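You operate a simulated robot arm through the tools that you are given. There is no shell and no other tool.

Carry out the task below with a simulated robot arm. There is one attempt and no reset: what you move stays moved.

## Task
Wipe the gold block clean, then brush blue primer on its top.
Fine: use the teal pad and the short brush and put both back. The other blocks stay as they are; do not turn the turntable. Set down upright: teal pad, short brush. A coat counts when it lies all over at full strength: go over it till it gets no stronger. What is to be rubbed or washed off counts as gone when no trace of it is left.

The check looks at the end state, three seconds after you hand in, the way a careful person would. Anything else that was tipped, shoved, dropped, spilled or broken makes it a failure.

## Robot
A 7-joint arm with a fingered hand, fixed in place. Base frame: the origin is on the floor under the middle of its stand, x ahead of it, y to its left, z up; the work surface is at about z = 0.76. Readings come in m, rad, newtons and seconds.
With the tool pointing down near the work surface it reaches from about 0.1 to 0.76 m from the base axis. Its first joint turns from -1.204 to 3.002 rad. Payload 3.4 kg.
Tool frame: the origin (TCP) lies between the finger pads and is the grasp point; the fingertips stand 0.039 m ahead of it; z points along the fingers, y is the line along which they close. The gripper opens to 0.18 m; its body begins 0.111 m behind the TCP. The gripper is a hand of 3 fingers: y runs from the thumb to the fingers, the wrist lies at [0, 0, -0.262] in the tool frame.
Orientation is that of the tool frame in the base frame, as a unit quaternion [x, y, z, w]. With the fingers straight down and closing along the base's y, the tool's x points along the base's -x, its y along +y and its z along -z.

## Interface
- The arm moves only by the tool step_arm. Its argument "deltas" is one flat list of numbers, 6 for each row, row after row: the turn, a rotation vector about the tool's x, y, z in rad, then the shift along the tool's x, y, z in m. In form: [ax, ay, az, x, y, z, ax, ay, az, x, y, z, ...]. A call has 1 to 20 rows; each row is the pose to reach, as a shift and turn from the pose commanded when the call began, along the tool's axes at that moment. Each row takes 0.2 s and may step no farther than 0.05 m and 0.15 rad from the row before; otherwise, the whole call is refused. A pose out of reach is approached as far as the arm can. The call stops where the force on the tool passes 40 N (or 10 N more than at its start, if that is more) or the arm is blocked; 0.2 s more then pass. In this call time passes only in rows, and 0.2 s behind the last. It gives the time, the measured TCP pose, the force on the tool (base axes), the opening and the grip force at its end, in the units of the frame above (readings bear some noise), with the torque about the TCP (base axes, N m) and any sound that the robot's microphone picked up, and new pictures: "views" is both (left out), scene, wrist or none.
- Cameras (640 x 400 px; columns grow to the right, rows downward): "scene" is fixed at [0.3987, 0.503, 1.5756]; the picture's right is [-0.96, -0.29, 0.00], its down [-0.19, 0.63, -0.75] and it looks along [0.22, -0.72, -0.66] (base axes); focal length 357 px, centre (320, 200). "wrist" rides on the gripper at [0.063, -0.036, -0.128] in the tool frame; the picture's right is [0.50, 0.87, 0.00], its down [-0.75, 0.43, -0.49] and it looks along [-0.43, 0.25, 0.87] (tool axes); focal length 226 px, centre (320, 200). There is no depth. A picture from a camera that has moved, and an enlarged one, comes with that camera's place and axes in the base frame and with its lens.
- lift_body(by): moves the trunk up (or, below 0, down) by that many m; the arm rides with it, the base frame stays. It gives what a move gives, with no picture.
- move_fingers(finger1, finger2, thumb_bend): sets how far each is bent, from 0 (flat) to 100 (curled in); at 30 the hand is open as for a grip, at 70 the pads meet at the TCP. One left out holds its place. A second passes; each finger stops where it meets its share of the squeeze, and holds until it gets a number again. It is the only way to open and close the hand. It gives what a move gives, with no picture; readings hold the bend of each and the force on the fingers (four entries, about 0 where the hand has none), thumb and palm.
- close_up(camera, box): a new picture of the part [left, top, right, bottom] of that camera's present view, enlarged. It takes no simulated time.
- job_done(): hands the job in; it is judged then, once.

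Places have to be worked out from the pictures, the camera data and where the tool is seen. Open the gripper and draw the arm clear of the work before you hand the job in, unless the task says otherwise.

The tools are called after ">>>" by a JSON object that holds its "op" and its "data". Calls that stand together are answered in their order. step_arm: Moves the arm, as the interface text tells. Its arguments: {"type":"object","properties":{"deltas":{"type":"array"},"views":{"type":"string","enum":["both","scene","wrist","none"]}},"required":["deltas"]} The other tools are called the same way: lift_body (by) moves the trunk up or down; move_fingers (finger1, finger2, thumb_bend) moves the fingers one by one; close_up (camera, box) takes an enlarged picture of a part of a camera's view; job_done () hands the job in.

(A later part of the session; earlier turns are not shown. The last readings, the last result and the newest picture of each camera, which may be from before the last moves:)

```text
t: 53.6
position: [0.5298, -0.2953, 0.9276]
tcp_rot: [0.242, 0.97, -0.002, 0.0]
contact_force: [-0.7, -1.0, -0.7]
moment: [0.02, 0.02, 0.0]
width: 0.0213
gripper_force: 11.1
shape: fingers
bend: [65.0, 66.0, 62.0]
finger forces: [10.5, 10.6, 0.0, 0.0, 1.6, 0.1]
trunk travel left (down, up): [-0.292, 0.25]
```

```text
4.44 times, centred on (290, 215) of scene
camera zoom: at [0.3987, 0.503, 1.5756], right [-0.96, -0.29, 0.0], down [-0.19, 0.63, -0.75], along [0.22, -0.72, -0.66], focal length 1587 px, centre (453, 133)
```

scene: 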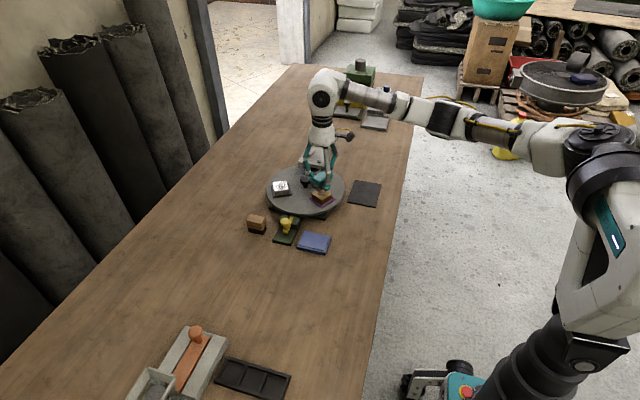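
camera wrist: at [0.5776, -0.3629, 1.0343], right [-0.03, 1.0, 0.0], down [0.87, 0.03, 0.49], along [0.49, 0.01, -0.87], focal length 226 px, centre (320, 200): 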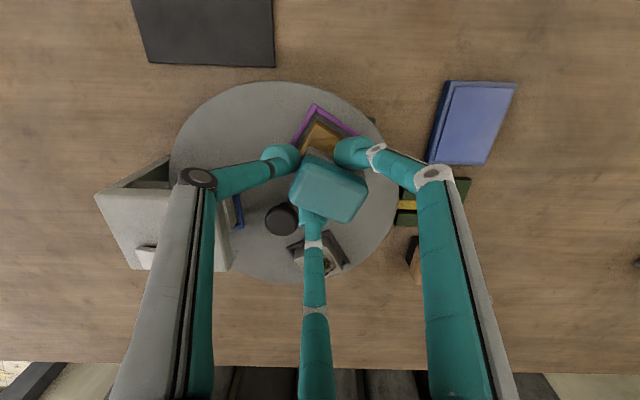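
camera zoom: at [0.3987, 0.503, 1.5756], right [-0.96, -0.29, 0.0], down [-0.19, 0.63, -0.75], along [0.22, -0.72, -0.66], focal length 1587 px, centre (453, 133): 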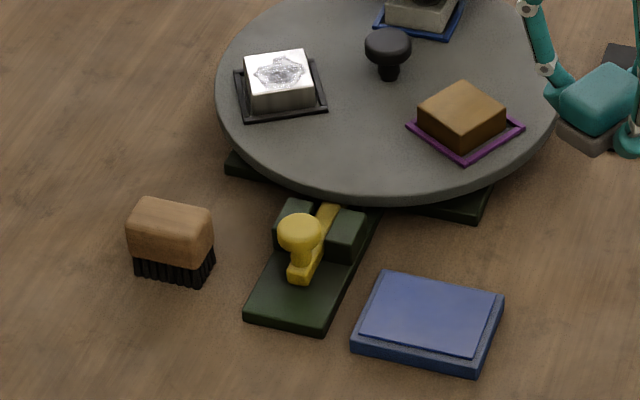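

The tone pattern did not change, so it is the block's own texture: the top is clean. Now I carry the pad back to home (0.546, -0.324), turned to its original heading, and lower it to just above the table.

>>> {"op": "step_arm", "data": {"deltas": [0, 0, -0.128, -0.0072, -0.0066, 0, 0, 0, -0.256, -0.0145, -0.0132, 0, 0, 0, -0.384, -0.0217, -0.0198, 0, 0, 0, -0.511, -0.0289, -0.0264, 0, 0, 0, -0.511, -0.0289, -0.0264, 0.04, 0, 0, -0.511, -0.0289, -0.0264, 0.08, 0, 0, -0.511, -0.0289, -0.0264, 0.105, 0, 0, -0.511, -0.0289, -0.0264, 0.115, 0, 0, -0.511, -0.0289, -0.0264, 0.115], "views": "none"}}

>>> {"op": "close_up", "data": {"camera": "wrist", "box": [200, 90, 450, 260]}}

>>> {"op": "close_up", "data": {"camera": "scene", "box": [290, 170, 390, 260]}}

```text
t: 55.6
position: [0.5433, -0.3351, 0.812]
tcp_rot: [-0.012, 1.0, -0.001, 0.0]
contact_force: [0.1, -0.2, -0.7]
moment: [0.0, -0.01, -0.01]
width: 0.0214
gripper_force: 11.1
shape: fingers
bend: [65.0, 66.0, 62.0]
finger forces: [10.4, 10.6, 0.0, 0.0, 1.6, 0.0]
trunk travel left (down, up): [-0.292, 0.25]
```

```text
2.35 times, centred on (325, 175) of wrist
camera zoom: at [0.4819, -0.3716, 0.9401], right [-0.52, 0.85, 0.0], down [0.74, 0.45, 0.49], along [0.42, 0.25, -0.87], focal length 532 px, centre (308, 259)
```

zoom: 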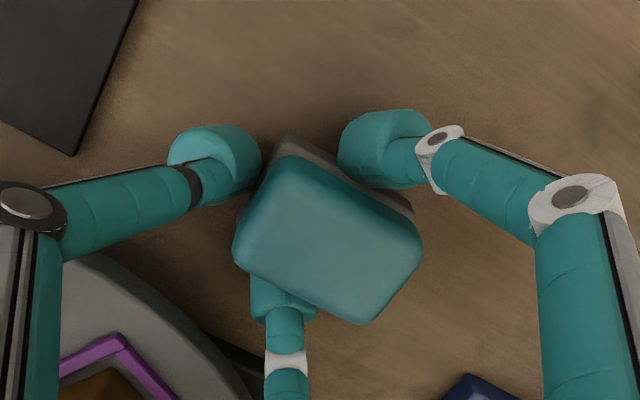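

```text
4.44 times, centred on (340, 215) of scene
camera zoom: at [0.3987, 0.503, 1.5756], right [-0.96, -0.29, 0.0], down [-0.19, 0.63, -0.75], along [0.22, -0.72, -0.66], focal length 1587 px, centre (231, 133)
```

zoom: 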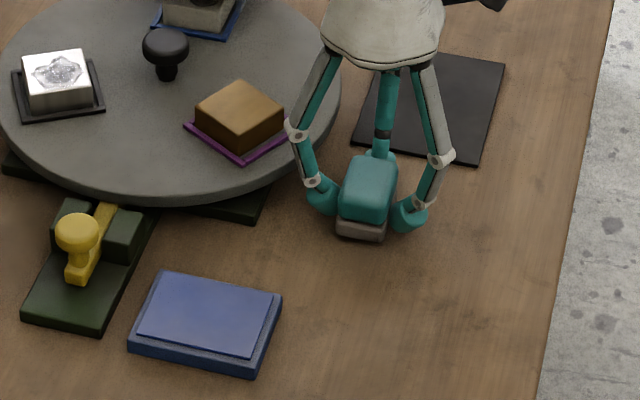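

It matches the original picture to about 3 mm; I correct +3 mm in y, +1 mm in x, and lower in 1 mm steps to contact.

>>> {"op": "step_arm", "data": {"deltas": [0, 0, 0, -0.001, 0.003, 0, 0, 0, 0, -0.001, 0.003, 0.002, 0, 0, 0, -0.001, 0.003, 0.003, 0, 0, 0, -0.001, 0.003, 0.004], "views": "none"}}

```text
t: 56.6
position: [0.5443, -0.3308, 0.8085]
tcp_rot: [-0.011, 1.0, -0.002, 0.0]
contact_force: [-0.1, 0.2, -1.0]
moment: [0.01, -0.01, -0.03]
width: 0.0212
gripper_force: 11.3
shape: fingers
bend: [65.0, 66.0, 62.0]
finger forces: [10.4, 10.7, 0.0, 0.0, 1.5, 0.0]
trunk travel left (down, up): [-0.292, 0.25]
```

No contact yet at 0.8085; two more single-millimetre steps, then read the force.

>>> {"op": "step_arm", "data": {"deltas": [0, 0, 0, 0, 0, 0.001, 0, 0, 0, 0, 0, 0.002], "views": "none"}}

>>> {"op": "close_up", "data": {"camera": "scene", "box": [325, 190, 375, 230]}}

```text
t: 57.2
position: [0.5449, -0.3311, 0.8076]
tcp_rot: [-0.011, 1.0, -0.001, 0.0]
contact_force: [0.9, 0.6, -0.7]
moment: [-0.01, 0.01, 0.02]
width: 0.021
gripper_force: 11.9
shape: fingers
bend: [65.0, 66.0, 62.0]
finger forces: [10.4, 10.5, 0.0, 0.0, 1.6, 0.0]
trunk travel left (down, up): [-0.292, 0.25]
```

```text
10.00 times, centred on (350, 210) of scene
camera zoom: at [0.3987, 0.503, 1.5756], right [-0.96, -0.29, 0.0], down [-0.19, 0.63, -0.75], along [0.22, -0.72, -0.66], focal length 3572 px, centre (20, 100)
```

zoom: 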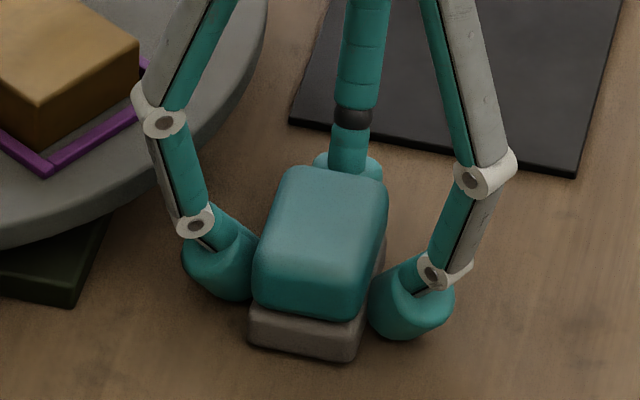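

>>> {"op": "step_arm", "data": {"deltas": [0, 0, 0, 0, 0, 0.001, 0, 0, 0, 0, 0, 0.001], "views": "none"}}

```text
t: 57.8
position: [0.5451, -0.3308, 0.8061]
tcp_rot: [-0.011, 1.0, -0.002, 0.0]
contact_force: [0.7, 0.5, -1.0]
moment: [0.02, 0.03, -0.02]
width: 0.0212
gripper_force: 11.4
shape: fingers
bend: [65.0, 66.0, 62.0]
finger forces: [10.4, 10.6, 0.1, 0.0, 1.7, 0.1]
trunk travel left (down, up): [-0.292, 0.25]
```

>>> {"op": "step_arm", "data": {"deltas": [0, 0, 0, 0, 0, 0.001, 0, 0, 0, 0, 0, 0.001], "views": "none"}}

```text
t: 58.4
position: [0.5434, -0.3315, 0.8058]
tcp_rot: [-0.011, 1.0, -0.002, 0.0]
contact_force: [-0.1, 0.0, 0.6]
moment: [0.01, -0.01, 0.01]
width: 0.021
gripper_force: 11.2
shape: fingers
bend: [65.0, 66.0, 62.0]
finger forces: [10.5, 10.4, 0.1, 0.1, 1.7, 0.1]
trunk travel left (down, up): [-0.292, 0.25]
```

The pad is at the table surface. I open only slightly (to 60) to release it, so the tips don't press on the table.

>>> {"op": "move_fingers", "data": {"finger1": 60, "finger2": 60, "thumb_bend": 59}}

>>> {"op": "close_up", "data": {"camera": "wrist", "box": [200, 90, 450, 260]}}

>>> {"op": "close_up", "data": {"camera": "scene", "box": [290, 170, 390, 260]}}

```text
t: 59.4
position: [0.5441, -0.3316, 0.8049]
tcp_rot: [-0.011, 1.0, -0.002, 0.001]
contact_force: [0.0, -1.3, 4.1]
moment: [-0.03, -0.06, 0.04]
width: 0.0345
gripper_force: 2.2
shape: fingers
bend: [60.0, 61.0, 59.0]
finger forces: [1.3, 2.3, 0.0, 0.0, 1.0, 0.0]
trunk travel left (down, up): [-0.292, 0.25]
```

```text
2.35 times, centred on (325, 175) of wrist
camera zoom: at [0.4828, -0.3685, 0.9332], right [-0.52, 0.85, 0.0], down [0.74, 0.45, 0.49], along [0.42, 0.25, -0.87], focal length 532 px, centre (308, 259)
```

zoom: 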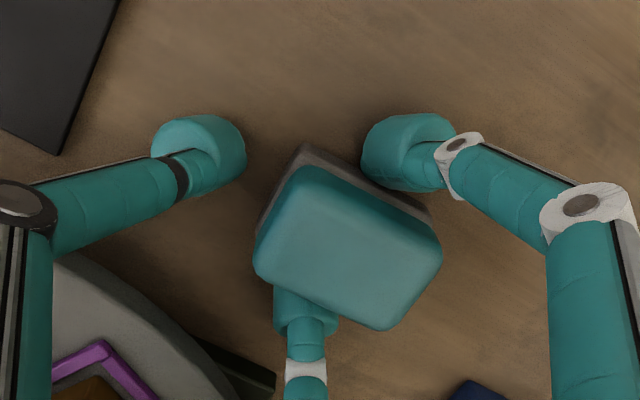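

```text
4.44 times, centred on (340, 215) of scene
camera zoom: at [0.3987, 0.503, 1.5756], right [-0.96, -0.29, 0.0], down [-0.19, 0.63, -0.75], along [0.22, -0.72, -0.66], focal length 1587 px, centre (231, 133)
```

zoom: 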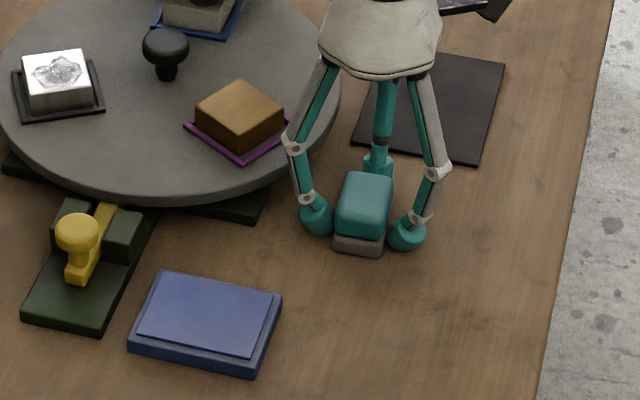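

Releasing nudged the pad about 7 mm toward +y. I re-close, shift back 7 mm while it barely touches the table, and release again.

>>> {"op": "move_fingers", "data": {"finger1": 75, "finger2": 75, "thumb_bend": 62}}

>>> {"op": "step_arm", "data": {"deltas": [0, 0, 0, 0, 0, -0.0015, 0, 0, 0, 0, -0.007, -0.0015, 0, 0, 0, 0, -0.007, -0.0005], "views": "none"}}

>>> {"op": "move_fingers", "data": {"finger1": 61, "finger2": 61, "thumb_bend": 59}}

>>> {"op": "close_up", "data": {"camera": "scene", "box": [290, 170, 390, 260]}}

```text
t: 60.4
position: [0.5435, -0.3313, 0.8054]
tcp_rot: [-0.011, 1.0, -0.002, 0.0]
contact_force: [0.5, -0.1, 1.0]
moment: [0.01, 0.0, 0.01]
width: 0.0238
gripper_force: 10.2
shape: fingers
bend: [63.0, 66.0, 61.0]
finger forces: [9.9, 10.0, 0.2, 0.1, 1.2, 0.0]
trunk travel left (down, up): [-0.292, 0.25]
```

```text
t: 61.2
position: [0.5437, -0.3374, 0.805]
tcp_rot: [-0.011, 1.0, -0.002, -0.001]
contact_force: [-0.5, 0.2, 0.9]
moment: [-0.02, -0.03, 0.01]
width: 0.0238
gripper_force: 10.6
shape: fingers
bend: [63.0, 66.0, 61.0]
finger forces: [10.0, 10.1, 0.0, 0.0, 1.2, 0.0]
trunk travel left (down, up): [-0.292, 0.25]
```

```text
t: 62.2
position: [0.5442, -0.3396, 0.8049]
tcp_rot: [-0.011, 1.0, -0.001, 0.001]
contact_force: [1.2, -0.4, 3.1]
moment: [-0.02, -0.05, -0.03]
width: 0.0332
gripper_force: 3.2
shape: fingers
bend: [61.0, 61.0, 59.0]
finger forces: [1.9, 1.7, 0.1, 0.1, 1.5, 0.0]
trunk travel left (down, up): [-0.292, 0.25]
```

```text
4.44 times, centred on (340, 215) of scene
camera zoom: at [0.3987, 0.503, 1.5756], right [-0.96, -0.29, 0.0], down [-0.19, 0.63, -0.75], along [0.22, -0.72, -0.66], focal length 1587 px, centre (231, 133)
```

zoom: 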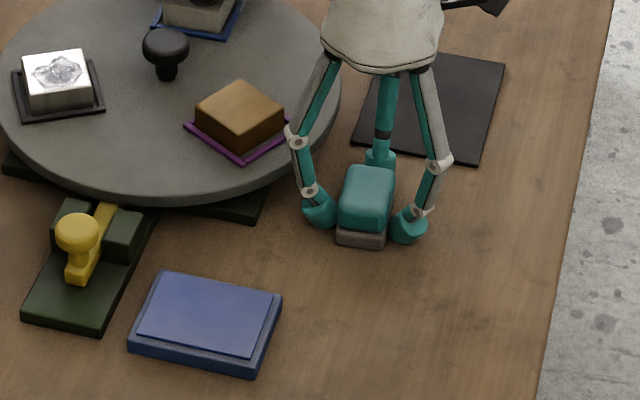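

That matches the original spot in the picture. I rise 4 mm, open wider, then go straight up.

>>> {"op": "step_arm", "data": {"deltas": [0, 0, 0, 0, 0, -0.004, 0, 0, 0, 0, 0, -0.004], "views": "none"}}

>>> {"op": "move_fingers", "data": {"finger1": 55, "finger2": 55, "thumb_bend": 55}}

>>> {"op": "step_arm", "data": {"deltas": [0, 0, 0, 0, 0, -0.015, 0, 0, 0, 0, 0, -0.05, 0, 0, 0, 0, 0, -0.09, 0, 0, 0, 0, 0, -0.13, 0, 0, 0, 0, 0, -0.17, 0, 0, 0, 0, 0, -0.17], "views": "both"}}

>>> {"op": "close_up", "data": {"camera": "scene", "box": [290, 170, 390, 260]}}

>>> {"op": "close_up", "data": {"camera": "wrist", "box": [230, 90, 410, 202]}}

```text
t: 62.8
position: [0.5434, -0.3396, 0.8071]
tcp_rot: [-0.011, 1.0, -0.001, 0.0]
contact_force: [-0.4, -0.2, -0.7]
moment: [-0.04, -0.03, -0.01]
width: 0.0339
gripper_force: 0.3
shape: fingers
bend: [61.0, 60.0, 59.0]
finger forces: [0.6, 0.7, 0.0, 0.1, 0.0, 0.1]
trunk travel left (down, up): [-0.292, 0.25]
```

```text
t: 63.8
position: [0.5449, -0.339, 0.8082]
tcp_rot: [-0.012, 1.0, -0.001, 0.0]
contact_force: [-0.1, -0.2, 0.1]
moment: [0.0, -0.01, -0.01]
width: 0.0523
gripper_force: 0.1
shape: fingers
bend: [55.0, 55.0, 55.0]
finger forces: [0.0, 0.1, 0.0, 0.1, 0.0, 0.0]
trunk travel left (down, up): [-0.292, 0.25]
```

```text
t: 65.2
position: [0.5442, -0.3365, 0.9772]
tcp_rot: [-0.011, 1.0, -0.002, 0.0]
contact_force: [-0.2, -1.4, 0.5]
moment: [0.01, 0.02, 0.0]
width: 0.0524
gripper_force: 0.0
shape: fingers
bend: [55.0, 55.0, 55.0]
finger forces: [0.1, 0.0, 0.0, 0.0, 0.1, 0.0]
trunk travel left (down, up): [-0.292, 0.25]
camera wrist: at [0.4823, -0.374, 1.1056], right [-0.52, 0.85, 0.0], down [0.74, 0.45, 0.49], along [0.42, 0.25, -0.87], focal length 226 px, centre (320, 200)
```

scene: 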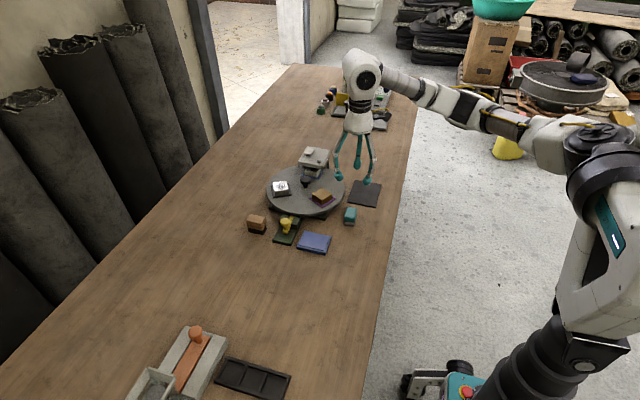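
wrist: 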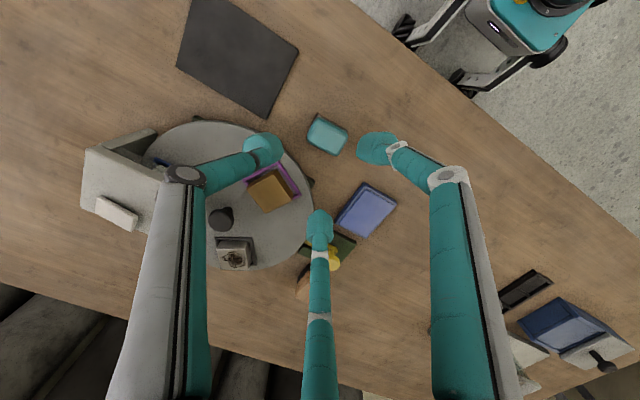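

```text
4.44 times, centred on (340, 215) of scene
camera zoom: at [0.3987, 0.503, 1.5756], right [-0.96, -0.29, 0.0], down [-0.19, 0.63, -0.75], along [0.22, -0.72, -0.66], focal length 1587 px, centre (231, 133)
```

zoom: 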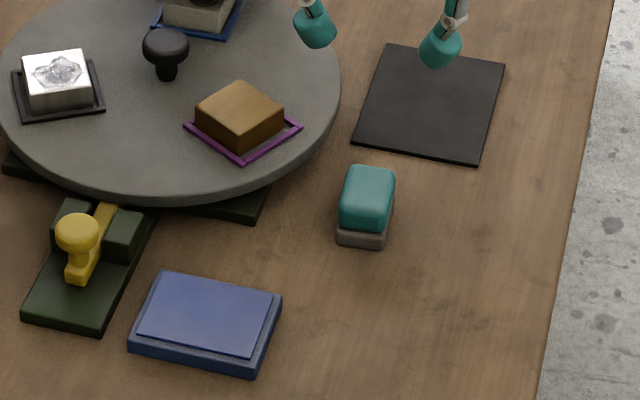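

```text
3.56 times, centred on (320, 146) of wrist
camera zoom: at [0.4823, -0.374, 1.1056], right [-0.52, 0.85, 0.0], down [0.74, 0.45, 0.49], along [0.42, 0.25, -0.87], focal length 804 px, centre (320, 392)
```

zoom: 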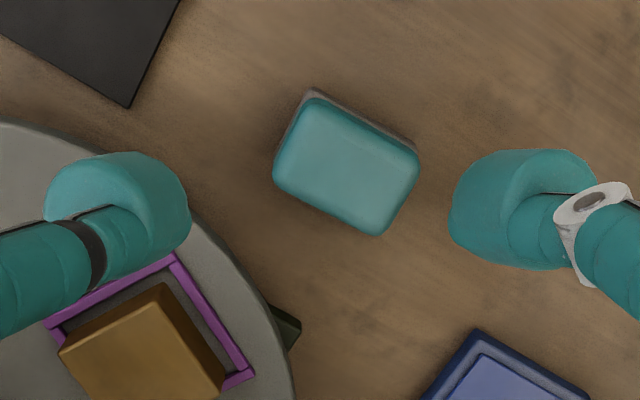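

The pad is back at its original place, upright and straight. Next the brush: I move to a vantage point to measure it closely, since at about 0.84 m it lies beyond the straight-down reach.

>>> {"op": "step_arm", "data": {"deltas": [0, 0, 0, -0.014, 0.034, -0.011, 0, 0, 0, -0.028, 0.068, -0.022, 0, 0, 0, -0.042, 0.102, -0.033, 0, 0, 0.022, -0.056, 0.1365, -0.043, 0, 0, 0.022, -0.056, 0.1365, -0.043], "views": "none"}}

>>> {"op": "close_up", "data": {"camera": "wrist", "box": [210, 180, 330, 260]}}

>>> {"op": "close_up", "data": {"camera": "scene", "box": [240, 205, 290, 240]}}

>>> {"op": "close_up", "data": {"camera": "scene", "box": [270, 200, 340, 260]}}

```text
t: 66.4
position: [0.5943, -0.1987, 1.0225]
tcp_rot: [0.0, 1.0, -0.002, 0.0]
contact_force: [0.0, 0.6, 0.1]
moment: [0.01, 0.0, 0.05]
width: 0.0523
gripper_force: 0.1
shape: fingers
bend: [55.0, 55.0, 55.0]
finger forces: [0.0, 0.0, 0.1, 0.0, 0.0, 0.1]
trunk travel left (down, up): [-0.292, 0.25]
```

```text
5.00 times, centred on (270, 220) of wrist
camera zoom: at [0.5327, -0.2341, 1.1507], right [-0.5, 0.87, 0.0], down [0.75, 0.44, 0.49], along [0.43, 0.24, -0.87], focal length 1130 px, centre (570, 100)
```

zoom: 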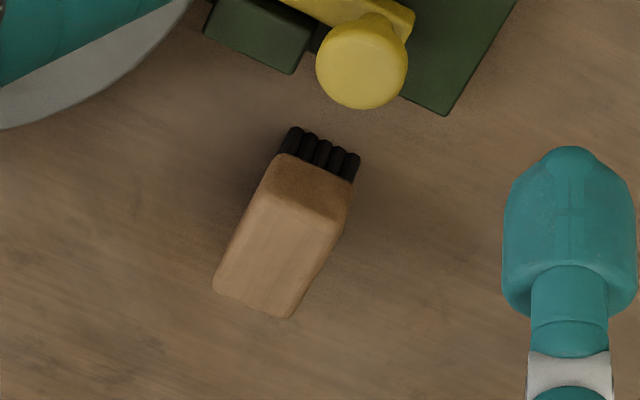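

```text
11.43 times, centred on (265, 222) of scene
camera zoom: at [0.3987, 0.503, 1.5756], right [-0.96, -0.29, 0.0], down [-0.19, 0.63, -0.75], along [0.22, -0.72, -0.66], focal length 4082 px, centre (949, -57)
```

zoom: 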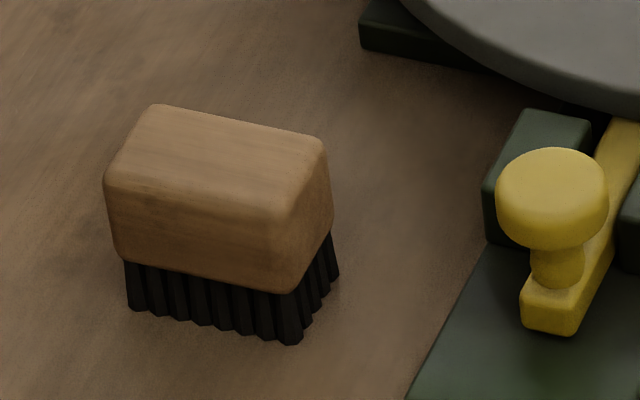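

```text
6.67 times, centred on (305, 230) of scene
camera zoom: at [0.3987, 0.503, 1.5756], right [-0.96, -0.29, 0.0], down [-0.19, 0.63, -0.75], along [0.22, -0.72, -0.66], focal length 2381 px, centre (420, 0)
```

zoom: 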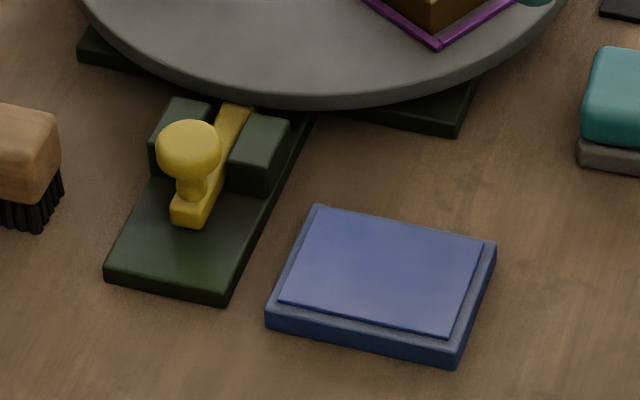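

The brush is about 0.053 (x) × 0.031 (y) × 0.045 high, centred at (0.8165, -0.197), top z≈0.805. I'll grasp it with the hand yawed +90° and tilted 30° outward (fingers on the long sides, thumb over the far end); first I turn the hand here at safe height.

>>> {"op": "step_arm", "data": {"deltas": [0, 0, -0.143, 0, 0, 0, 0, 0, -0.286, 0, 0, 0, 0, 0, -0.429, 0, 0, 0, 0, 0, -0.571, 0, 0, 0, 0, 0, -0.714, 0, 0, 0, 0, 0, -0.857, 0, 0, 0, 0, 0, -1.0, 0, 0, 0, 0, 0, -1.143, 0, 0, 0, 0, 0, -1.286, 0, 0, 0, 0, 0, -1.429, 0, 0, 0, 0, 0, -1.571, 0, 0, 0, 0, 0, -1.571, 0, 0, 0], "views": "both"}}

```text
t: 69.0
position: [0.5972, -0.1992, 1.0224]
tcp_rot: [0.708, -0.706, 0.001, 0.002]
contact_force: [0.4, 0.5, -0.3]
moment: [0.0, 0.02, 0.01]
width: 0.0523
gripper_force: 0.0
shape: fingers
bend: [55.0, 55.0, 55.0]
finger forces: [0.0, 0.0, 0.0, 0.1, 0.1, 0.1]
trunk travel left (down, up): [-0.292, 0.25]
camera wrist: at [0.6344, -0.2614, 1.1505], right [-0.86, -0.5, 0.0], down [-0.44, 0.76, 0.49], along [-0.25, 0.42, -0.87], focal length 226 px, centre (320, 200)
```

scene: 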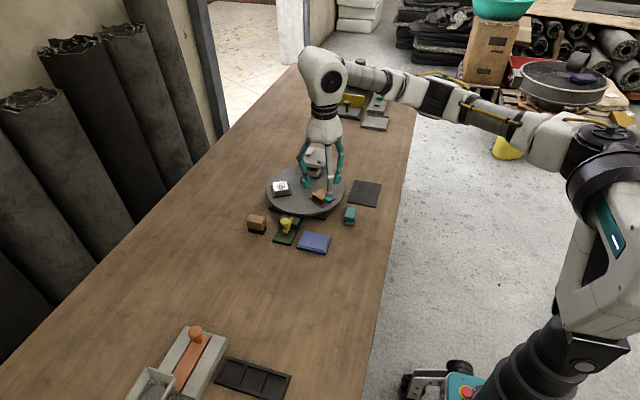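
wrist: 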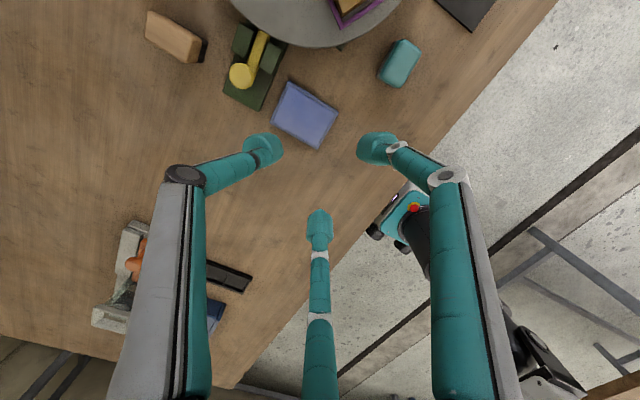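

The hand reached +90° yaw. Now I tilt it 30° so that the fingers lean outward, keeping the TCP in place.

>>> {"op": "step_arm", "data": {"deltas": [0.131, 0, 0, 0, 0, 0, 0.262, 0, 0, 0, 0, 0, 0.393, 0, 0, 0, 0, 0, 0.5236, 0, 0, 0, 0, 0, 0.5236, 0, 0, 0, 0, 0], "views": "both"}}

```text
t: 70.2
position: [0.5981, -0.2004, 1.0225]
tcp_rot: [0.683, -0.682, 0.185, -0.182]
contact_force: [0.5, -0.2, -0.7]
moment: [0.02, 0.04, 0.02]
width: 0.0524
gripper_force: 0.1
shape: fingers
bend: [55.0, 55.0, 55.0]
finger forces: [0.0, 0.0, 0.1, 0.0, 0.0, 0.0]
trunk travel left (down, up): [-0.292, 0.25]
camera wrist: at [0.5659, -0.2617, 1.1509], right [-0.75, -0.5, -0.43], down [-0.62, 0.75, 0.2], along [0.22, 0.42, -0.88], focal length 226 px, centre (320, 200)
```

scene: 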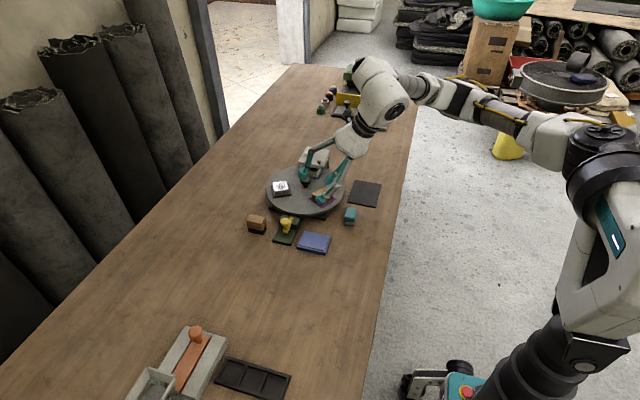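
wrist: 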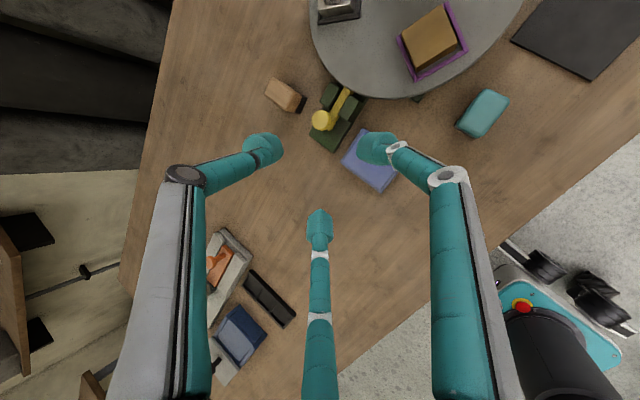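

Tilting works. To let the thumb reach lower on the brush end I reduce the tilt to 20° while moving out above the brush, and check whether the arm reaches there.

>>> {"op": "step_arm", "data": {"deltas": [-0.035, 0, 0, -0.0007, -0.0344, 0.0268, -0.07, 0, 0, -0.0014, -0.0688, 0.0536, -0.105, 0, 0, -0.002, -0.1033, 0.0804, -0.14, 0, 0, -0.0027, -0.1377, 0.1072, -0.1745, 0, 0, -0.0034, -0.1721, 0.134, -0.1745, 0, 0, -0.0034, -0.1721, 0.134], "views": "both"}}

```text
t: 71.6
position: [0.8149, -0.1951, 0.9939]
tcp_rot: [0.697, -0.695, 0.125, -0.122]
contact_force: [-0.1, 0.2, -0.1]
moment: [-0.01, 0.0, 0.02]
width: 0.0528
gripper_force: 0.1
shape: fingers
bend: [55.0, 55.0, 55.0]
finger forces: [0.1, 0.0, 0.0, 0.0, 0.0, 0.0]
trunk travel left (down, up): [-0.292, 0.25]
camera wrist: at [0.8048, -0.2575, 1.1263], right [-0.81, -0.5, -0.29], down [-0.58, 0.75, 0.31], along [0.07, 0.42, -0.9], focal length 226 px, centre (320, 200)
```

scene: 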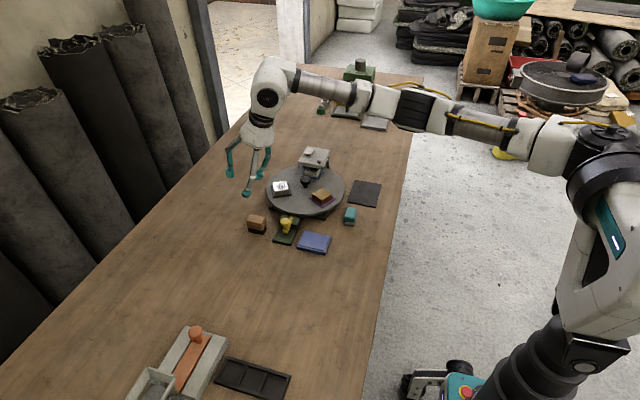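
wrist: 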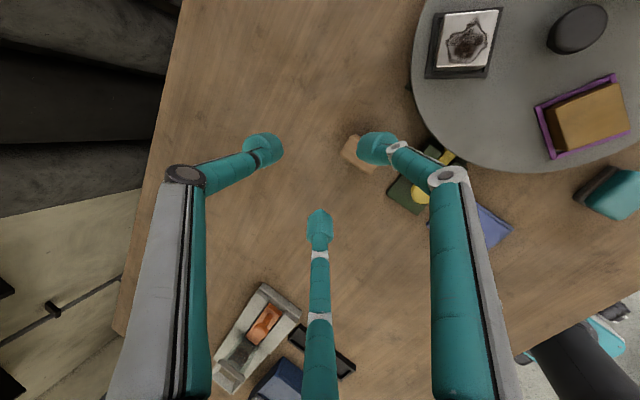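

It reaches with 20° tilt. I descend vertically to z≈0.88 and look at the brush between the fingers.

>>> {"op": "step_arm", "data": {"deltas": [0, 0, 0, 0.001, 0.0133, 0.0356, 0, 0, 0, 0.002, 0.0266, 0.0712, 0, 0, 0, 0.002, 0.0399, 0.1068, 0, 0, 0, 0.002, 0.0399, 0.1068], "views": "both"}}

>>> {"op": "close_up", "data": {"camera": "wrist", "box": [230, 90, 430, 230]}}

>>> {"op": "close_up", "data": {"camera": "scene", "box": [220, 160, 310, 240]}}

```text
t: 72.6
position: [0.8127, -0.1984, 0.8781]
tcp_rot: [0.697, -0.696, 0.125, -0.123]
contact_force: [0.6, 0.1, 0.4]
moment: [0.01, -0.01, 0.05]
width: 0.0525
gripper_force: 0.0
shape: fingers
bend: [55.0, 55.0, 55.0]
finger forces: [0.0, 0.0, 0.0, 0.0, 0.0, 0.1]
trunk travel left (down, up): [-0.292, 0.25]
camera wrist: at [0.8033, -0.2599, 1.01], right [-0.81, -0.5, -0.29], down [-0.58, 0.76, 0.31], along [0.07, 0.42, -0.9], focal length 226 px, centre (320, 200)
```

scene: 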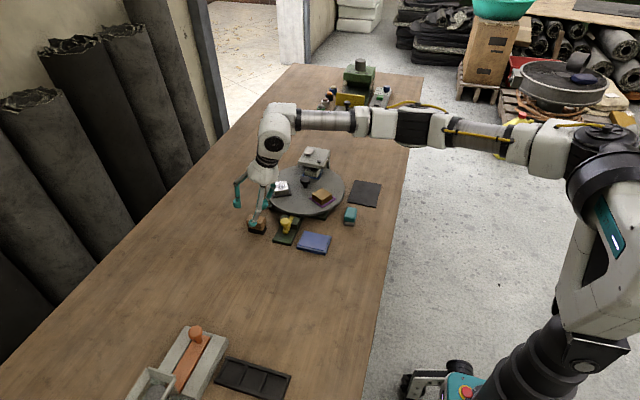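
wrist: 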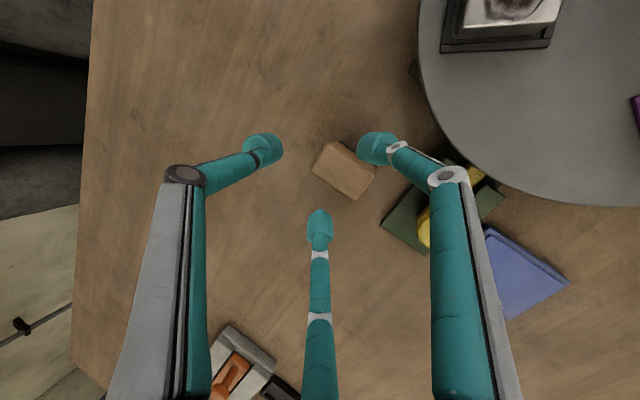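

```text
2.86 times, centred on (330, 160) of wrist
camera zoom: at [0.8033, -0.2599, 1.01], right [-0.81, -0.5, -0.29], down [-0.58, 0.76, 0.31], along [0.07, 0.42, -0.9], focal length 646 px, centre (291, 314)
```

zoom: 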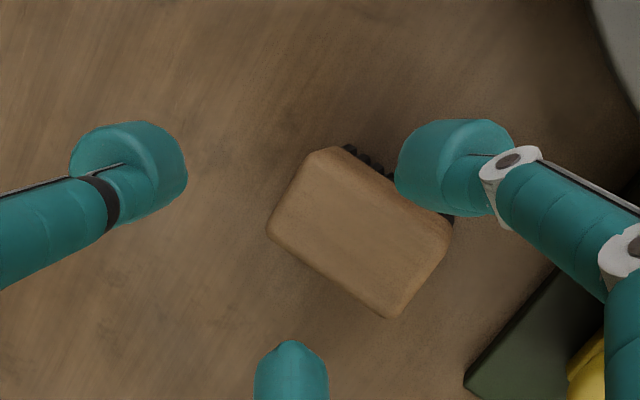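

```text
5.00 times, centred on (265, 200) of scene
camera zoom: at [0.3987, 0.503, 1.5756], right [-0.96, -0.29, 0.0], down [-0.19, 0.63, -0.75], along [0.22, -0.72, -0.66], focal length 1786 px, centre (595, 200)
```

zoom: 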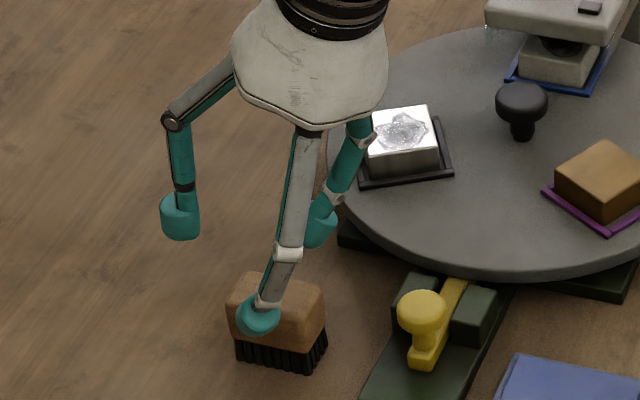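

The brush's top centre is (0.815, -0.200, 0.80), long axis turned about +3.5°. I align the hand to that and descend to TCP z≈0.820 with the open fingers straddling it.

>>> {"op": "step_arm", "data": {"deltas": [0, -0.0209, -0.0573, 0.0016, 0, 0, 0, -0.0209, -0.0573, 0.0016, 0.0085, 0.025, 0, -0.0209, -0.0573, 0.0016, 0.015, 0.0445, 0, -0.0209, -0.0573, 0.0016, 0.0186, 0.0549, 0, -0.0209, -0.0573, 0.0016, 0.0186, 0.0549], "views": "both"}}

>>> {"op": "close_up", "data": {"camera": "wrist", "box": [230, 90, 430, 230]}}

>>> {"op": "close_up", "data": {"camera": "scene", "box": [230, 180, 300, 240]}}

```text
t: 73.8
position: [0.813, -0.2021, 0.8184]
tcp_rot: [0.717, -0.675, 0.12, -0.126]
contact_force: [0.3, -0.4, -0.2]
moment: [-0.06, -0.02, 0.0]
width: 0.0523
gripper_force: 0.1
shape: fingers
bend: [55.0, 55.0, 55.0]
finger forces: [0.1, 0.0, 0.1, 0.0, 0.1, 0.0]
trunk travel left (down, up): [-0.292, 0.25]
camera wrist: at [0.808, -0.2643, 0.9521], right [-0.78, -0.55, -0.29], down [-0.62, 0.72, 0.31], along [0.04, 0.43, -0.9], focal length 226 px, centre (320, 200)
```

scene: 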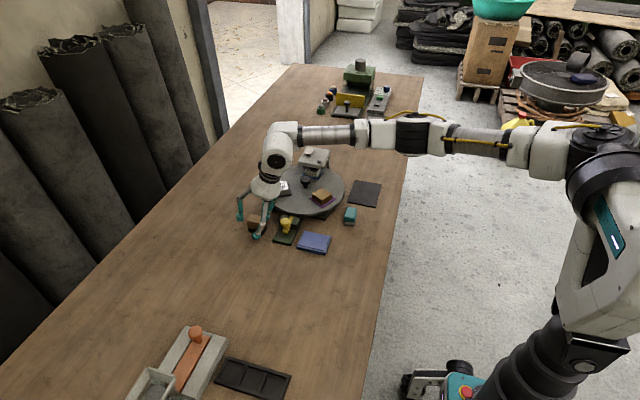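
wrist: 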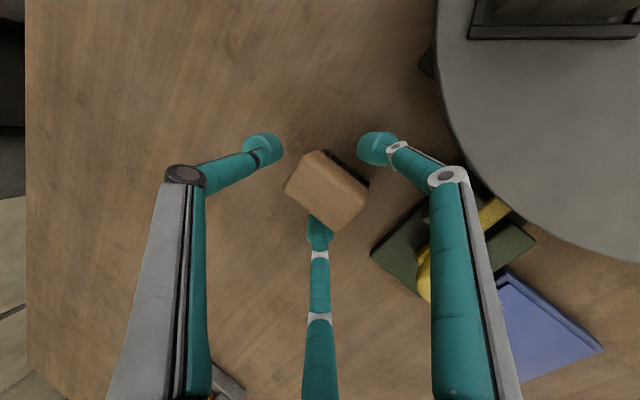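

```text
2.86 times, centred on (330, 160) of wrist
camera zoom: at [0.808, -0.2643, 0.9521], right [-0.78, -0.55, -0.29], down [-0.62, 0.72, 0.31], along [0.04, 0.43, -0.9], focal length 646 px, centre (291, 314)
```

zoom: 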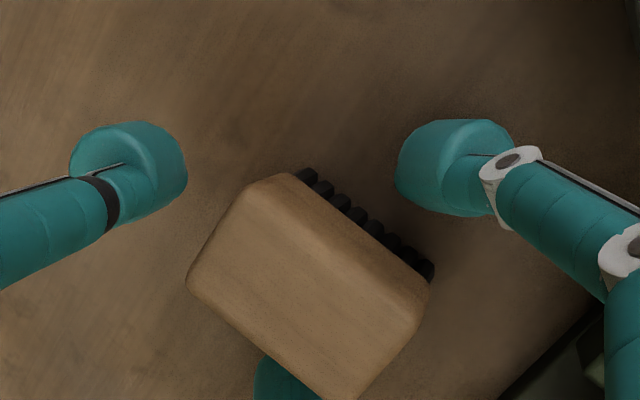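

```text
6.67 times, centred on (265, 210) of scene
camera zoom: at [0.3987, 0.503, 1.5756], right [-0.96, -0.29, 0.0], down [-0.19, 0.63, -0.75], along [0.22, -0.72, -0.66], focal length 2381 px, centre (687, 133)
```

zoom: 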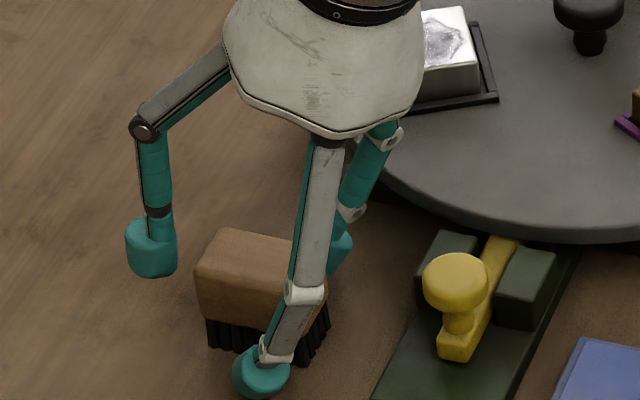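

The brush lies between the fingers, hand centred within about a millimetre. I close part-way and check before squeezing.

>>> {"op": "move_fingers", "data": {"finger1": 60, "finger2": 60, "thumb_bend": 61}}

>>> {"op": "close_up", "data": {"camera": "wrist", "box": [230, 90, 430, 230]}}

>>> {"op": "close_up", "data": {"camera": "scene", "box": [230, 180, 300, 240]}}

```text
t: 74.8
position: [0.8134, -0.2012, 0.8195]
tcp_rot: [0.717, -0.675, 0.12, -0.126]
contact_force: [0.2, -0.5, 0.1]
moment: [-0.01, -0.02, -0.04]
width: 0.032
gripper_force: 0.0
shape: fingers
bend: [60.0, 60.0, 61.0]
finger forces: [0.0, 0.1, 0.0, 0.0, 0.0, 0.0]
trunk travel left (down, up): [-0.292, 0.25]
```

```text
2.86 times, centred on (330, 160) of wrist
camera zoom: at [0.8082, -0.2643, 0.9522], right [-0.78, -0.55, -0.29], down [-0.62, 0.72, 0.31], along [0.04, 0.43, -0.9], focal length 646 px, centre (291, 314)
```

zoom: 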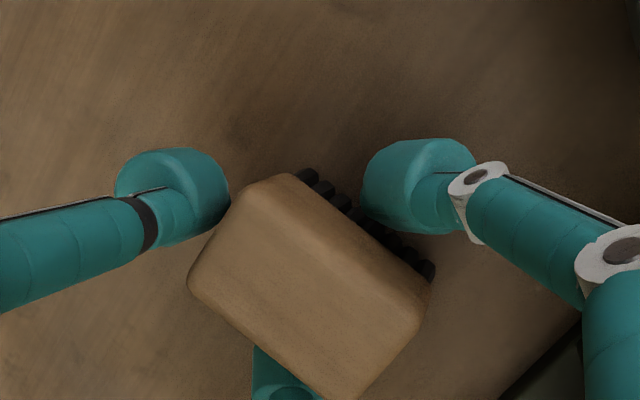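

```text
6.67 times, centred on (265, 210) of scene
camera zoom: at [0.3987, 0.503, 1.5756], right [-0.96, -0.29, 0.0], down [-0.19, 0.63, -0.75], along [0.22, -0.72, -0.66], focal length 2381 px, centre (687, 133)
```

zoom: 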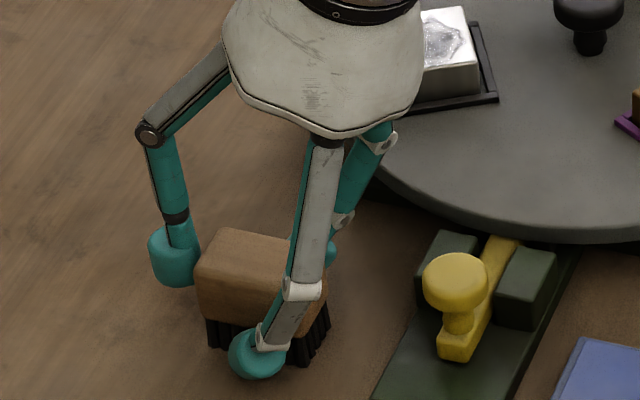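

Thumb is about to touch the far end, the fingers flank the sides. I squeeze with the fingers, thumb as a light stop.

>>> {"op": "move_fingers", "data": {"finger1": 75, "finger2": 75, "thumb_bend": 63}}

>>> {"op": "close_up", "data": {"camera": "wrist", "box": [230, 90, 430, 230]}}

>>> {"op": "close_up", "data": {"camera": "scene", "box": [230, 180, 300, 240]}}

```text
t: 75.8
position: [0.8147, -0.2016, 0.8189]
tcp_rot: [0.717, -0.675, 0.12, -0.125]
contact_force: [-0.1, -0.4, -0.3]
moment: [0.03, -0.03, 0.03]
width: 0.024
gripper_force: 10.7
shape: fingers
bend: [64.0, 63.0, 61.0]
finger forces: [9.3, 8.9, 0.0, 0.1, 3.3, 0.0]
trunk travel left (down, up): [-0.292, 0.25]
```

```text
2.86 times, centred on (330, 160) of wrist
camera zoom: at [0.8083, -0.2644, 0.9521], right [-0.78, -0.55, -0.29], down [-0.62, 0.72, 0.31], along [0.04, 0.43, -0.9], focal length 646 px, centre (291, 314)
```

zoom: 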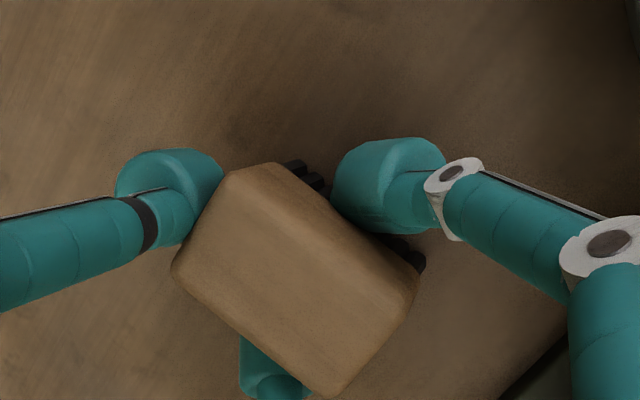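

```text
6.67 times, centred on (265, 210) of scene
camera zoom: at [0.3987, 0.503, 1.5756], right [-0.96, -0.29, 0.0], down [-0.19, 0.63, -0.75], along [0.22, -0.72, -0.66], focal length 2381 px, centre (687, 133)
```

zoom: 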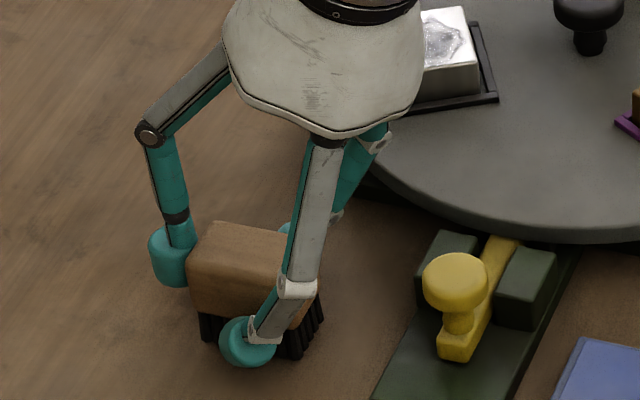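

Held with about 9 N per finger and 3 N at the thumb. I lift vertically a little and check that it hangs level.

>>> {"op": "step_arm", "data": {"deltas": [0, 0, 0, 0, -0.0068, -0.0188, 0, 0, 0, 0, -0.0171, -0.047, 0, 0, 0, 0, -0.0274, -0.0752, 0, 0, 0, 0, -0.0274, -0.0752], "views": "none"}}

>>> {"op": "close_up", "data": {"camera": "scene", "box": [220, 150, 290, 210]}}

>>> {"op": "close_up", "data": {"camera": "wrist", "box": [230, 90, 430, 230]}}

```text
t: 76.8
position: [0.814, -0.2009, 0.899]
tcp_rot: [0.718, -0.674, 0.12, -0.124]
contact_force: [-0.2, -0.8, -0.6]
moment: [-0.04, 0.01, -0.04]
width: 0.0237
gripper_force: 10.6
shape: fingers
bend: [64.0, 63.0, 61.0]
finger forces: [9.2, 8.9, 0.0, 0.0, 3.3, 0.0]
trunk travel left (down, up): [-0.292, 0.25]
```

```text
6.67 times, centred on (255, 180) of scene
camera zoom: at [0.3987, 0.503, 1.5756], right [-0.96, -0.29, 0.0], down [-0.19, 0.63, -0.75], along [0.22, -0.72, -0.66], focal length 2381 px, centre (753, 333)
```

zoom: 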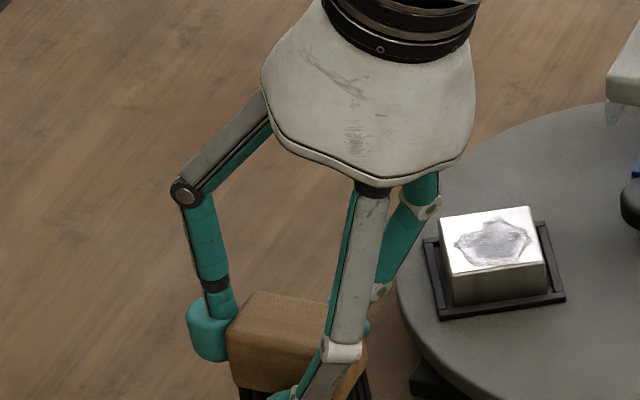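

```text
2.86 times, centred on (330, 160) of wrist
camera zoom: at [0.8083, -0.2627, 1.0323], right [-0.78, -0.55, -0.29], down [-0.62, 0.72, 0.31], along [0.04, 0.43, -0.9], focal length 646 px, centre (291, 314)
```

zoom: 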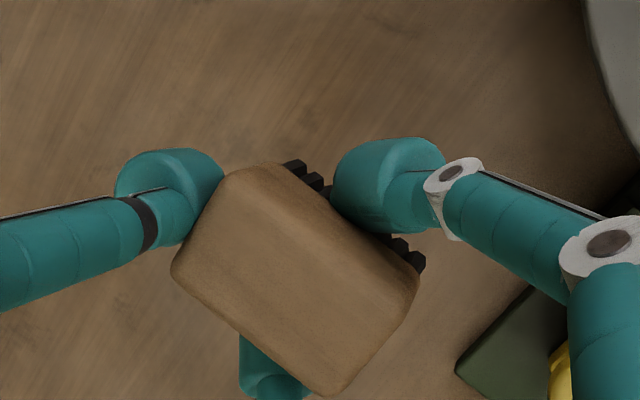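

The brush hangs as it was grasped; its bottom is about 5.8 cm below the TCP. I carry it, at a height clear of the latch knob, over the blue primer pad.

>>> {"op": "step_arm", "data": {"deltas": [0, 0, 0, -0.0064, 0.0349, -0.0172, 0, 0, 0, -0.0128, 0.0698, -0.0343, 0, 0, 0, -0.0191, 0.1048, -0.0515, 0, 0, 0, -0.0255, 0.1397, -0.0686, 0, 0, 0, -0.0319, 0.1746, -0.0858, 0, 0, 0, -0.0319, 0.1746, -0.0858], "views": "both"}}

>>> {"op": "close_up", "data": {"camera": "scene", "box": [280, 180, 350, 260]}}

>>> {"op": "close_up", "data": {"camera": "wrist", "box": [220, 80, 440, 240]}}

```text
t: 78.2
position: [0.6181, -0.178, 0.9203]
tcp_rot: [0.717, -0.675, 0.12, -0.125]
contact_force: [0.6, -0.8, -0.3]
moment: [0.01, 0.0, -0.02]
width: 0.0238
gripper_force: 10.5
shape: fingers
bend: [64.0, 63.0, 61.0]
finger forces: [9.2, 8.9, 0.0, 0.0, 3.1, 0.0]
trunk travel left (down, up): [-0.292, 0.25]
camera wrist: at [0.6128, -0.2409, 1.0542], right [-0.78, -0.55, -0.29], down [-0.62, 0.72, 0.31], along [0.04, 0.43, -0.9], focal length 226 px, centre (320, 200)
```

scene: 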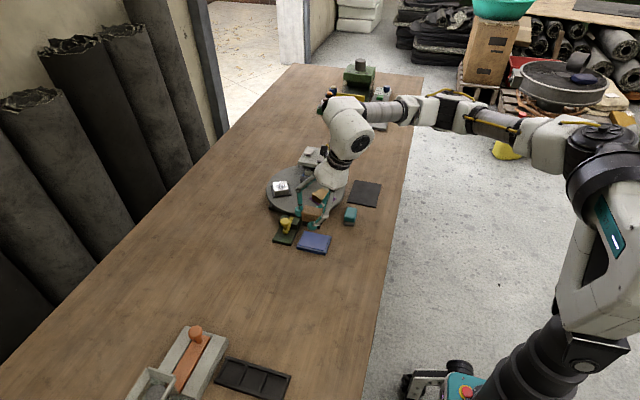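
wrist: 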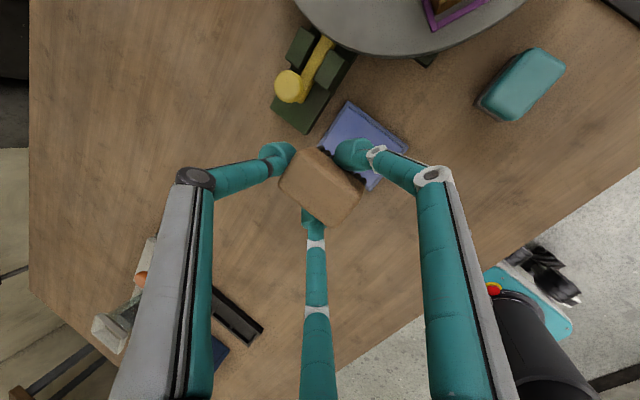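

```text
5.00 times, centred on (315, 220) of scene
camera zoom: at [0.3987, 0.503, 1.5756], right [-0.96, -0.29, 0.0], down [-0.19, 0.63, -0.75], along [0.22, -0.72, -0.66], focal length 1786 px, centre (345, 100)
```

zoom: 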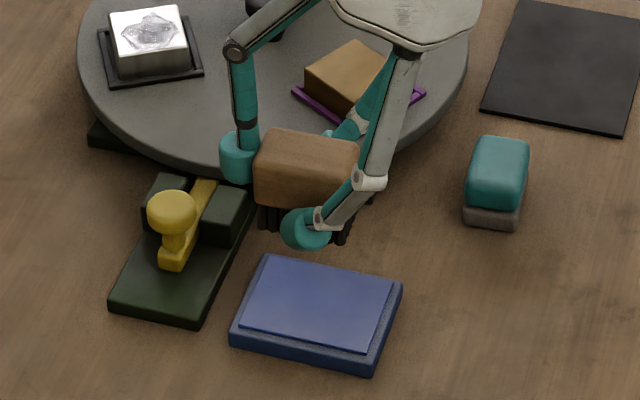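

```text
2.50 times, centred on (330, 160) of wrist
camera zoom: at [0.6128, -0.2409, 1.0542], right [-0.78, -0.55, -0.29], down [-0.62, 0.72, 0.31], along [0.04, 0.43, -0.9], focal length 565 px, centre (295, 300)
```

zoom: 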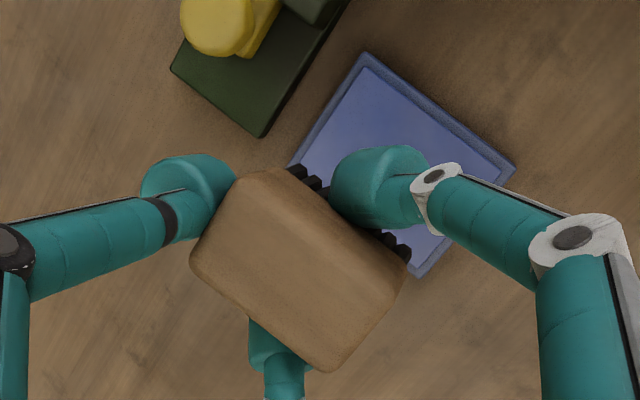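

The brush is level over the primer. I shift 1.1 cm in -y to centre it on the blue face (≈(0.625, -0.19)) and descend to about 1 cm above it.

>>> {"op": "step_arm", "data": {"deltas": [0, 0, 0, 0.011, 0, 0, 0, 0, 0, 0.011, 0.0085, 0.0236, 0, 0, 0, 0.011, 0.017, 0.0473, 0, 0, 0, 0.011, 0.0255, 0.0709, 0, 0, 0, 0.011, 0.0255, 0.0709], "views": "none"}}

>>> {"op": "close_up", "data": {"camera": "scene", "box": [280, 190, 350, 260]}}

>>> {"op": "close_up", "data": {"camera": "wrist", "box": [220, 80, 440, 240]}}

```text
t: 79.4
position: [0.6209, -0.1917, 0.844]
tcp_rot: [0.717, -0.675, 0.122, -0.125]
contact_force: [0.7, 0.8, -0.5]
moment: [0.0, 0.02, 0.04]
width: 0.0236
gripper_force: 10.9
shape: fingers
bend: [64.0, 63.0, 61.0]
finger forces: [9.1, 9.0, 0.0, 0.0, 3.2, 0.0]
trunk travel left (down, up): [-0.292, 0.25]
```

```text
5.71 times, centred on (315, 225) of scene
camera zoom: at [0.3987, 0.503, 1.5756], right [-0.96, -0.29, 0.0], down [-0.19, 0.63, -0.75], along [0.22, -0.72, -0.66], focal length 2041 px, centre (349, 57)
```

zoom: 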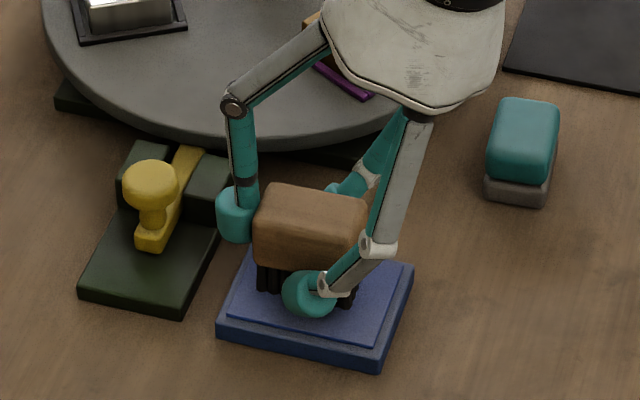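

```text
2.50 times, centred on (330, 160) of wrist
camera zoom: at [0.6149, -0.2536, 0.9779], right [-0.78, -0.55, -0.29], down [-0.62, 0.72, 0.31], along [0.04, 0.43, -0.9], focal length 565 px, centre (295, 300)
```

zoom: 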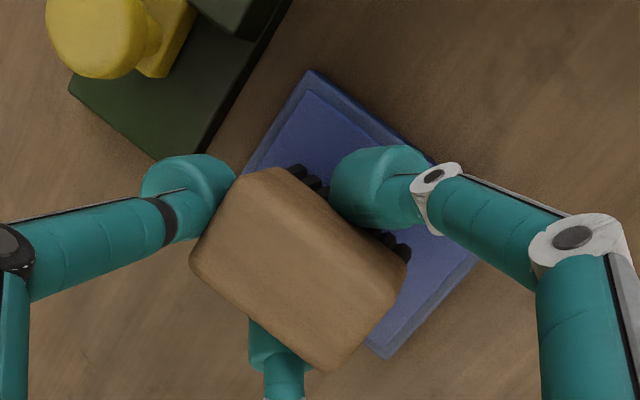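

The bristles are above the blue face. I go down in small steps until they touch.

>>> {"op": "step_arm", "data": {"deltas": [0, 0, 0, 0, 0.001, 0.0028, 0, 0, 0, 0, 0.002, 0.0056, 0, 0, 0, 0, 0.0027, 0.0075, 0, 0, 0, 0, 0.0027, 0.0075], "views": "none"}}

```text
t: 80.4
position: [0.6211, -0.1911, 0.8365]
tcp_rot: [0.718, -0.675, 0.12, -0.125]
contact_force: [0.6, 0.2, -0.3]
moment: [0.01, -0.04, 0.0]
width: 0.0238
gripper_force: 10.6
shape: fingers
bend: [64.0, 63.0, 61.0]
finger forces: [9.2, 8.8, 0.1, 0.1, 3.2, 0.0]
trunk travel left (down, up): [-0.292, 0.25]
```

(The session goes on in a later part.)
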